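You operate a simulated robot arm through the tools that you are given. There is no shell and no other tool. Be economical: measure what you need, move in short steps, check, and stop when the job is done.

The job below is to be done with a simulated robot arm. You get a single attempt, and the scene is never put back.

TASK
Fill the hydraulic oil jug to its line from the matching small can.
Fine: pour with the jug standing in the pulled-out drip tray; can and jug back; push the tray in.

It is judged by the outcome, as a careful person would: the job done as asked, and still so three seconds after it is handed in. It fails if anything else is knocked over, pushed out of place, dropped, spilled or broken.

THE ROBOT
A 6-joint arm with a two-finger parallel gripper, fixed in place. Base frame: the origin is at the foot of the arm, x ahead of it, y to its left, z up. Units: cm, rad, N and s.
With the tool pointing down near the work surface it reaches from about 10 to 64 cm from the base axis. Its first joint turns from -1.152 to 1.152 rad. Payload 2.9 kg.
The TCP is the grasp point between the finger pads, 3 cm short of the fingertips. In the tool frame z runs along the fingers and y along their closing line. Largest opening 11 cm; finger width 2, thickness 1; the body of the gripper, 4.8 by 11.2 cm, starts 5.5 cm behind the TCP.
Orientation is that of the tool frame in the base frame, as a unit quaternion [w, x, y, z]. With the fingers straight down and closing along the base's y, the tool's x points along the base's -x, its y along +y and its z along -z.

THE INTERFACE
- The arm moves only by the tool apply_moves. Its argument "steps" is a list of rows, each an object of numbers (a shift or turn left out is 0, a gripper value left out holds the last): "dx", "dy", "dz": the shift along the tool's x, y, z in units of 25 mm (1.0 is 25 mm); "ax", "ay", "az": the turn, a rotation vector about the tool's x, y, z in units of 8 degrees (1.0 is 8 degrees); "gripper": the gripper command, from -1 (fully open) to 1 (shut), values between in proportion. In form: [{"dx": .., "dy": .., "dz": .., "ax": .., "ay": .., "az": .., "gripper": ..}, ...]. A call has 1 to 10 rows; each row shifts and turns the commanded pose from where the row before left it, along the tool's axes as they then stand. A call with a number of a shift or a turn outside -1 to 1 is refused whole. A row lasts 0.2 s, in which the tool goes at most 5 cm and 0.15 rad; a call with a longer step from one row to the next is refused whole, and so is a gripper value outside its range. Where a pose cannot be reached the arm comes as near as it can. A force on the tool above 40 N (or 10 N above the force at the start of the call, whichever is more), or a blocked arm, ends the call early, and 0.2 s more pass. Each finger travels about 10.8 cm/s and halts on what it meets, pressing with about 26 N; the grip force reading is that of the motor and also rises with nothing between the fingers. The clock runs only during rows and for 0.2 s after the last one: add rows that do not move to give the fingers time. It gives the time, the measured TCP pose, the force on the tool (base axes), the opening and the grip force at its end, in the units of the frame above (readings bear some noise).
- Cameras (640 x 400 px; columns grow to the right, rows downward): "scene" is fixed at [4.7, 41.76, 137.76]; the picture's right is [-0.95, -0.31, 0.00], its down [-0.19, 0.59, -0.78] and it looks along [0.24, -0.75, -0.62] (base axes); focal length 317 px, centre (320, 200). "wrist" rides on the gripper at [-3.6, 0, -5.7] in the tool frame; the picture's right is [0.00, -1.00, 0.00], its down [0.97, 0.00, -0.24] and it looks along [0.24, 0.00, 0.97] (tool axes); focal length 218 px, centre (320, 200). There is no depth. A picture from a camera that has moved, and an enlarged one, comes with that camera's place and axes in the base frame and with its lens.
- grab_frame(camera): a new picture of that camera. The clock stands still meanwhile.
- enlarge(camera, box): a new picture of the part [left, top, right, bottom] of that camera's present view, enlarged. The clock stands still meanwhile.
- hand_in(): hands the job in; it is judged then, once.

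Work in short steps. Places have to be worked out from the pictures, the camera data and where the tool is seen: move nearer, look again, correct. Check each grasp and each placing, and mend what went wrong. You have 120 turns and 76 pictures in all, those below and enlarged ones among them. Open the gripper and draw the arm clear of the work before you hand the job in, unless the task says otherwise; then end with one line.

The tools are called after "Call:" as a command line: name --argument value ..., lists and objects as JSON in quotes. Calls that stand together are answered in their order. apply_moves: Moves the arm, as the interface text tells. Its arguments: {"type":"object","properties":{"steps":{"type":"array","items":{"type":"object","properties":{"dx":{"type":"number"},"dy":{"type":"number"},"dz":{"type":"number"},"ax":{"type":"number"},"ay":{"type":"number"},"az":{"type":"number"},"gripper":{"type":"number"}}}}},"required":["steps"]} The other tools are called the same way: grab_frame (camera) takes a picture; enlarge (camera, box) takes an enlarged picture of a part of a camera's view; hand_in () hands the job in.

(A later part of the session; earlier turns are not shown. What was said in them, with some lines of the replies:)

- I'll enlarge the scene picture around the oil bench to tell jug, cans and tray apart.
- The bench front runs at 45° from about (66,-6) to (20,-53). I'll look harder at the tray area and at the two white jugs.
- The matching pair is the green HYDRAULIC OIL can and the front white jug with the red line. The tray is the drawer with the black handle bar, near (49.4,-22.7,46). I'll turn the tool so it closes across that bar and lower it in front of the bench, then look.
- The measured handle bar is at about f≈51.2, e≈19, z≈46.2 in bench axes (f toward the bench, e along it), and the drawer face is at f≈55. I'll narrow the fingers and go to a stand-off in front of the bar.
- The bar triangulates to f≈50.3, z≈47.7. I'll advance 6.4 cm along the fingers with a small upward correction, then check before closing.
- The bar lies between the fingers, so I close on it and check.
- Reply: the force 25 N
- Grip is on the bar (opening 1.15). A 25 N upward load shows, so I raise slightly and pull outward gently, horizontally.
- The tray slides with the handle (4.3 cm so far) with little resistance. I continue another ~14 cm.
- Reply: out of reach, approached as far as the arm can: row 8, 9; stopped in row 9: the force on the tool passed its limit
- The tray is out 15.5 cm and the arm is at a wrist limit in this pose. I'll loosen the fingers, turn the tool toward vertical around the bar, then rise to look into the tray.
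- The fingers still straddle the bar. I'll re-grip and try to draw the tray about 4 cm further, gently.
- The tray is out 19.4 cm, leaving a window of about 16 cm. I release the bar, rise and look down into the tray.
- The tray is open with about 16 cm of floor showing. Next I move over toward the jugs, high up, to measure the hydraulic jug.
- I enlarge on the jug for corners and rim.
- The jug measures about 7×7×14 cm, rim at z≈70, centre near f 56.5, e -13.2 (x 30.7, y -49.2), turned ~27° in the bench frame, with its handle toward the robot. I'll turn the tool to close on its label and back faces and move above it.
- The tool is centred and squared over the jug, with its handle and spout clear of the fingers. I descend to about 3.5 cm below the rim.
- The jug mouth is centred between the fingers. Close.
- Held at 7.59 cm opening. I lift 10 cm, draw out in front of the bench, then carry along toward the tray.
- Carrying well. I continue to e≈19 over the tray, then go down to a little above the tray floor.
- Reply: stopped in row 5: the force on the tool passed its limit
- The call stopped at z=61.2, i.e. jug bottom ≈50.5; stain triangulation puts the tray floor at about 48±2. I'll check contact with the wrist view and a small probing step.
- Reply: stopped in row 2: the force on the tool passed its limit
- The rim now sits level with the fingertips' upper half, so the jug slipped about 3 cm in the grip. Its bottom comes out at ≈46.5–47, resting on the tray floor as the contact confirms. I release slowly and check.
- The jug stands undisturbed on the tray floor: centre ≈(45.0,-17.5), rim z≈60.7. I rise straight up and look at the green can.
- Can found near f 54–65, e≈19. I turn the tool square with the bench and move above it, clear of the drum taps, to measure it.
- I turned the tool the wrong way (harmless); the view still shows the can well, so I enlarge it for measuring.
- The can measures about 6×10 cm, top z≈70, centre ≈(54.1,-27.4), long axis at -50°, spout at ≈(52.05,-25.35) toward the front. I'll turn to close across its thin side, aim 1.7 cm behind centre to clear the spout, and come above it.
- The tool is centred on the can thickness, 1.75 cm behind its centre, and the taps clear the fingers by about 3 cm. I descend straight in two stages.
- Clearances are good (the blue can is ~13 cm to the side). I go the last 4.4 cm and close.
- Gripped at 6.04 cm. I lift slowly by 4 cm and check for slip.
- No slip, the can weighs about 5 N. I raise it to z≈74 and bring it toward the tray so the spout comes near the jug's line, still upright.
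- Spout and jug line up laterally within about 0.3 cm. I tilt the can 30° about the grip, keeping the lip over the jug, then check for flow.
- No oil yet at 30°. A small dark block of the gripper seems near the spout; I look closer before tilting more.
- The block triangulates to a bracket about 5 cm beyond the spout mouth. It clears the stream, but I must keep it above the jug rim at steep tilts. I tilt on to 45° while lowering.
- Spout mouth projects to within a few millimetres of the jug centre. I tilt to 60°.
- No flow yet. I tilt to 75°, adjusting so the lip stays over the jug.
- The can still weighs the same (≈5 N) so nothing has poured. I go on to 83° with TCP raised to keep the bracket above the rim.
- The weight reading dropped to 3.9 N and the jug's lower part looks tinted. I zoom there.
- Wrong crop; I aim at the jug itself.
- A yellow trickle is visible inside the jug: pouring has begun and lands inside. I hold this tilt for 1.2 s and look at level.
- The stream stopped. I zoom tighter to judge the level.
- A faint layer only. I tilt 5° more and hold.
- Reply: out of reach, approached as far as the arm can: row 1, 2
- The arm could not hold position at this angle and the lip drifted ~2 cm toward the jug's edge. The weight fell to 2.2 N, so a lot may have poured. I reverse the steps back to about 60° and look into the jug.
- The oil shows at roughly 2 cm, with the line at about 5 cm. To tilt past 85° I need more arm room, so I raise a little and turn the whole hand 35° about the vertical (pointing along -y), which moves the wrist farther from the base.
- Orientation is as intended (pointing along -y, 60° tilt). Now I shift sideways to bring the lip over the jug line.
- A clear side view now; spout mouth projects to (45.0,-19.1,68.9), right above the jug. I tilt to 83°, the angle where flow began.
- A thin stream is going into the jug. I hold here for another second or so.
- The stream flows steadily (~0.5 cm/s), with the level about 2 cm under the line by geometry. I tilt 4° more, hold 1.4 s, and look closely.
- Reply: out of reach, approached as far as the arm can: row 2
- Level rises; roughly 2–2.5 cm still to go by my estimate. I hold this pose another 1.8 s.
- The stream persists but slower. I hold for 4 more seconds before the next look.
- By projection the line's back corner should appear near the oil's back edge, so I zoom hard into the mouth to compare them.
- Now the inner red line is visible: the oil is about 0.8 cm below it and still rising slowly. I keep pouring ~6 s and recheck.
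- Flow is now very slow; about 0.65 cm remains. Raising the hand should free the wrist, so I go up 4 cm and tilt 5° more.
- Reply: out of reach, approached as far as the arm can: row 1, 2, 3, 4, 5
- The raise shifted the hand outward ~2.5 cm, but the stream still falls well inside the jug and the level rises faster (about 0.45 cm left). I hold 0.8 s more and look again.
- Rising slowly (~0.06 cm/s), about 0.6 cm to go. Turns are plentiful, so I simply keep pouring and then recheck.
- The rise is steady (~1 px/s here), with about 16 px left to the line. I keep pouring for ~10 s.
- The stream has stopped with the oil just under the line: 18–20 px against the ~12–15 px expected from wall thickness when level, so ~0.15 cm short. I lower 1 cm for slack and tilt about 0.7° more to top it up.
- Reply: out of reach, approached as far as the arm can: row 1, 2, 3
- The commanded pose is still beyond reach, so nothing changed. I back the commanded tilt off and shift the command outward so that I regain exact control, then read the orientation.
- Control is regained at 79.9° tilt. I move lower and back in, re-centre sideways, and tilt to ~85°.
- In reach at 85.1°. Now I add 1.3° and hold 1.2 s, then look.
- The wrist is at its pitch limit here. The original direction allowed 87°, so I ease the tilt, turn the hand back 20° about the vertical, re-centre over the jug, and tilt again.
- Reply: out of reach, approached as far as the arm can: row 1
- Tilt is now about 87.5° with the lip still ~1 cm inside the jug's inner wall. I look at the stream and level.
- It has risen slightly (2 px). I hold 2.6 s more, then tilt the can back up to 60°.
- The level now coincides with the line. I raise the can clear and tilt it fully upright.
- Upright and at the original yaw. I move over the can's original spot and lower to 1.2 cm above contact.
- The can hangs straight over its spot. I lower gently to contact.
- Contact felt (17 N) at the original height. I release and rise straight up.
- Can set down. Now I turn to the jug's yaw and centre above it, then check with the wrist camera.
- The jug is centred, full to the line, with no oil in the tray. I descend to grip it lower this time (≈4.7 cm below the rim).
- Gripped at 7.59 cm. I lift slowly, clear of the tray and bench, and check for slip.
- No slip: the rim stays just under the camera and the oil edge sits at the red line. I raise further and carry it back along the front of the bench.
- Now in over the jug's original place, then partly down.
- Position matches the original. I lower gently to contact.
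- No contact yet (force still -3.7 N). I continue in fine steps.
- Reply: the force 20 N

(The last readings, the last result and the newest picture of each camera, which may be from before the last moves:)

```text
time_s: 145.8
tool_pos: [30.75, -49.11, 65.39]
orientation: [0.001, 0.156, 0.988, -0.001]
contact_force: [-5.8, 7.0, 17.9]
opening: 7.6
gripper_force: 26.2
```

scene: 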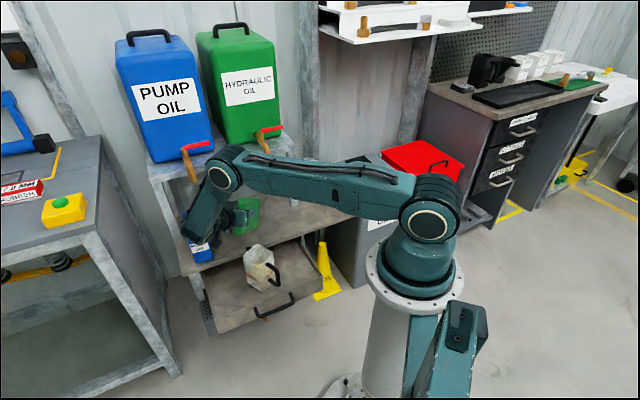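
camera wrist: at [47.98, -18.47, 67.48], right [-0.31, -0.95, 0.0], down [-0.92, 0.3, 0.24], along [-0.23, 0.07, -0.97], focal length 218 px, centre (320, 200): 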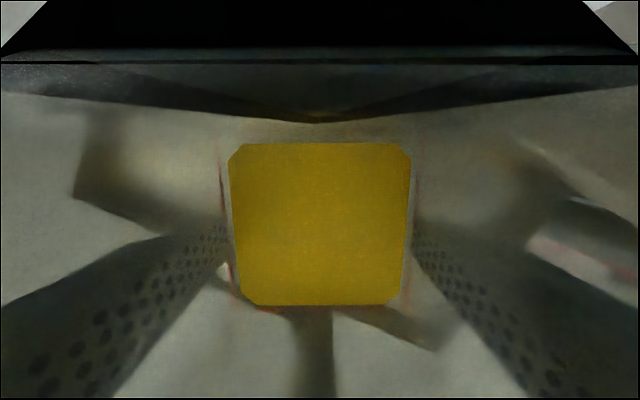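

Contact at z≈65.4. I release and rise straight up.

Call:
apply_moves --steps '[{"dz": -0.04}, {"gripper": -0.5}, {}, {}, {"gripper": -1}, {}, {"dz": -0.4}, {"dz": -0.8}, {"dz": -1}, {"dz": -1}]'

Call:
apply_moves --steps '[{"dz": -1}, {"dz": -1}, {"dz": -1}, {"dz": -1}, {"dx": 0.8, "dy": 0.4}, {"dx": 0.8, "dy": 0.4}, {"dx": 0.8, "dy": 0.4}, {"dx": 0.8, "dy": 0.4}, {"dx": 0.8, "dy": 0.4}, {"dx": 0.8, "dy": 0.4}]'

```text
time_s: 148.1
tool_pos: [30.63, -49.02, 73.46]
orientation: [0.0, 0.156, 0.988, -0.002]
contact_force: [-0.1, 0.3, 0.8]
opening: 10.95
gripper_force: 0.0
```

```text
time_s: 150.2
tool_pos: [21.09, -39.69, 83.41]
orientation: [0.0, 0.157, 0.988, -0.001]
contact_force: [-0.1, 0.6, 0.1]
opening: 11.0
gripper_force: 0.1
```

Jug is back. Next I go round in front of the tray handle with closed fingers, to push the tray in by its bar.

Call:
apply_moves --steps '[{"az": 0.85, "gripper": 1}, {"az": 0.85}, {"az": 0.85}, {"az": 0.825}, {"dx": 0.6, "dy": 0.9}, {"dx": 0.6, "dy": 0.9}, {"dx": 0.6, "dy": 0.9}, {"dx": 0.6, "dy": 0.9}, {"dx": 0.6, "dy": 0.9}, {"dx": 0.6, "dy": 0.9}]'

Call:
apply_moves --steps '[{"dx": 0.5, "dy": 0.9, "dz": 0.5}, {"dx": 0.5, "dy": 0.9, "dz": 0.5}, {"dx": 0.5, "dy": 0.9, "dz": 0.5}, {"dx": 0.5, "dy": 0.9, "dz": 0.5}, {"dx": 0.5, "dy": 0.9, "dz": 0.5}, {"dx": 0.5, "dy": 0.9, "dz": 0.5}, {"dx": 0.5, "dy": 0.9, "dz": 0.5}, {"dx": 0.5, "dy": 0.8, "dz": 0.5}, {}]'

```text
time_s: 152.4
tool_pos: [24.29, -23.63, 83.24]
orientation: [0.0, 0.383, 0.924, -0.002]
contact_force: [0.7, -1.2, 0.0]
opening: 0.0
gripper_force: 26.1
```

```text
time_s: 154.4
tool_pos: [29.77, -4.1, 73.05]
orientation: [0.001, 0.383, 0.924, -0.002]
contact_force: [-0.2, 0.0, -0.1]
opening: 0.0
gripper_force: 25.8
```

In place in front of the bar (f≈24). I tilt 20° outward and go down to bar height.

Call:
apply_moves --steps '[{"ay": -0.84, "dy": 0.2}, {"ay": -0.83, "dy": 0.2}, {"ay": -0.83}, {"dx": 0.342, "dz": 0.94}, {"dx": 0.342, "dz": 0.94}, {"dx": 0.342, "dz": 0.94}, {"dx": 0.342, "dz": 0.94}, {"dx": 0.342, "dz": 0.94}, {"dx": 0.342, "dz": 0.94}, {"dx": 0.342, "dz": 0.94}]'

Call:
apply_moves --steps '[{"dx": 0.342, "dz": 0.94}, {"dx": 0.342, "dz": 0.94}, {"dx": 0.3, "dz": 0.8}, {}]'

Call:
grab_frame --camera "wrist"

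```text
time_s: 156.7
tool_pos: [30.48, -3.5, 55.8]
orientation: [0.161, 0.376, 0.91, -0.068]
contact_force: [-0.8, -0.4, 0.1]
opening: 0.0
gripper_force: 26.2
```

```text
time_s: 157.7
tool_pos: [30.42, -3.46, 48.54]
orientation: [0.161, 0.376, 0.91, -0.068]
contact_force: [-0.5, -0.4, 0.4]
opening: 0.02
gripper_force: 26.1
```

```text
3 pictures are left
camera wrist: at [31.41, -4.41, 55.02], right [-0.71, -0.71, 0.0], down [-0.7, 0.7, -0.11], along [0.07, -0.08, -0.99], focal length 218 px, centre (320, 200)
```

wrist: 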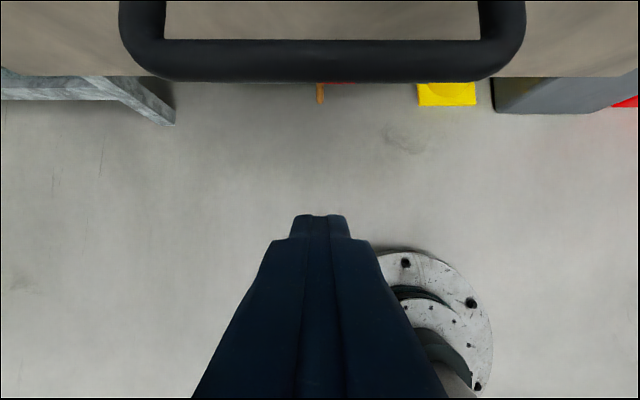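

The bar is squarely ahead of the closed fingertips. I push inward.

Call:
apply_moves --steps '[{"dx": -0.4, "dz": 0.145}, {"dx": -0.4, "dz": 0.145}, {"dx": -0.5, "dz": 0.182}, {"dx": -0.5, "dz": 0.182}, {"dx": -0.5, "dz": 0.182}, {"dx": -0.5, "dz": 0.182}, {"dx": -0.5, "dz": 0.182}, {"dx": -0.5, "dz": 0.182}, {"dx": -0.5, "dz": 0.182}, {"dx": -0.5, "dz": 0.182}]'

Call:
apply_moves --steps '[{"dx": -0.5, "dz": 0.182}, {"dx": -0.5, "dz": 0.182}, {"dx": -0.5, "dz": 0.182}, {"dx": -0.4, "dz": 0.145}, {"dx": -0.4, "dz": 0.145}, {"dx": -0.3, "dz": 0.11}]'

```text
time_s: 159.8
tool_pos: [39.55, -12.51, 48.68]
orientation: [0.161, 0.377, 0.91, -0.069]
contact_force: [-1.3, 1.1, 1.5]
opening: 0.01
gripper_force: 25.8
```

```text
time_s: 161.2
tool_pos: [44.3, -17.45, 48.5]
orientation: [0.162, 0.377, 0.91, -0.069]
contact_force: [-2.1, 1.0, -0.8]
opening: 0.0
gripper_force: 26.0
```

Pushing smoothly (f≈43.7, light force). About 5 cm remain, which I do slowly.

Call:
apply_moves --steps '[{"dx": -0.25, "dz": 0.09}, {"dx": -0.25, "dz": 0.09}, {"dx": -0.25, "dz": 0.09}, {"dx": -0.25, "dz": 0.09}, {"dx": -0.25, "dz": 0.09}, {"dx": -0.2, "dz": 0.073}, {"dx": -0.15, "dz": 0.055}, {"dx": -0.15, "dz": 0.055}, {}]'

Call:
grab_frame --camera "wrist"

```text
time_s: 163.2
tool_pos: [47.29, -20.3, 48.39]
orientation: [0.157, 0.375, 0.911, -0.067]
contact_force: [-12.1, 17.7, -1.6]
opening: 0.0
gripper_force: 25.7
```

```text
2 pictures are left
camera wrist: at [48.34, -21.31, 54.95], right [-0.71, -0.71, 0.0], down [-0.71, 0.7, -0.1], along [0.07, -0.07, -0.99], focal length 218 px, centre (320, 200)
```

wrist: 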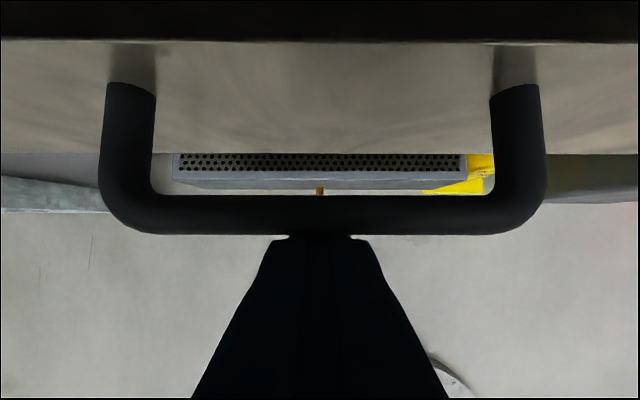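

A 21 N reaction indicates the end stop. I push a touch more to confirm.

Call:
apply_moves --steps '[{"dx": -0.12, "dz": 0.044}, {"dx": -0.12, "dz": 0.044}, {}, {}]'

```text
time_s: 163.8
tool_pos: [47.38, -20.48, 48.25]
orientation: [0.153, 0.375, 0.912, -0.067]
contact_force: [-1.9, 2.0, 1.0]
opening: 0.0
gripper_force: 25.9
stopped in row 2: the force on the tool passed its limit (the readings are from after the stop); the commanded pose is now the measured one
```

The tray is firmly at its stop. I back off, rise, and open the gripper well clear, then take a final look.

Call:
apply_moves --steps '[{"dx": 0.5, "dz": -0.18}, {"dx": 0.8, "dz": -0.29}, {"dx": 0.9, "dz": -0.33}, {"dx": 0.9, "dz": -0.33}, {"dx": 0.9, "dz": -0.33}, {"dz": -1}, {"dz": -1}, {"dz": -1}, {"dz": -1}, {"dz": -1}]'

Call:
apply_moves --steps '[{"dz": -1, "gripper": -1, "ay": 0.6}, {"dz": -1, "ay": 0.6}, {"dz": -1, "ay": 0.6}, {"dz": -1, "ay": 0.6}, {"dz": -1}, {"dz": -1}, {}]'

Call:
grab_frame --camera "scene"

```text
time_s: 166.0
tool_pos: [36.94, -10.03, 60.27]
orientation: [0.152, 0.375, 0.912, -0.067]
contact_force: [0.8, -0.5, -0.6]
opening: 0.0
gripper_force: 25.6
```

```text
time_s: 167.6
tool_pos: [35.66, -8.39, 75.1]
orientation: [-0.003, 0.381, 0.925, -0.002]
contact_force: [-0.5, -0.3, 0.2]
opening: 11.0
gripper_force: 0.0
```

```text
1 pictures are left
```

scene: 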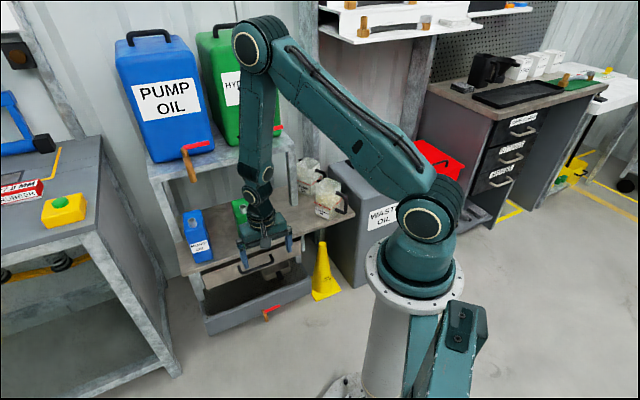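

Everything looks in place: tray in, jug and can back. I use the last picture to check the jug and tray closely.

Call:
enlarge --camera "scene" --box '[220, 150, 360, 300]'

```text
2.67 times, centred on (290, 225) of scene
camera zoom: at [4.7, 41.76, 137.76], right [-0.95, -0.31, 0.0], down [-0.19, 0.59, -0.78], along [0.24, -0.75, -0.62], focal length 846 px, centre (400, 133)
```

zoom: 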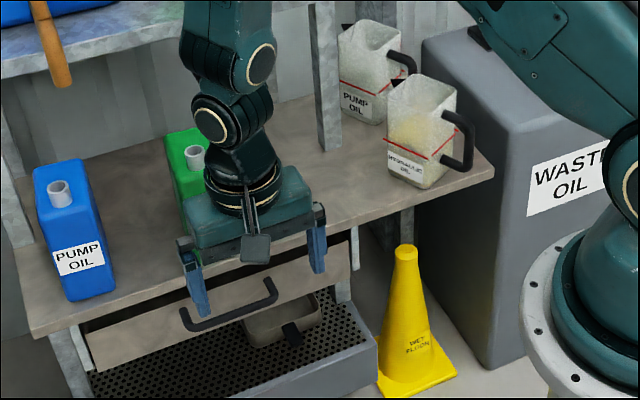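

The tray is in, and jug and can stand where they began. The gripper is open and clear, so I hand in.

Call:
hand_in

```text
The job is handed in.
```

I filled the hydraulic oil jug from the green can to within a millimetre or two of its red line, judging the level by eye from the camera. The can and jug are back in their places, the tray is pushed in to its stop, and I saw no spilled oil in the pictures.
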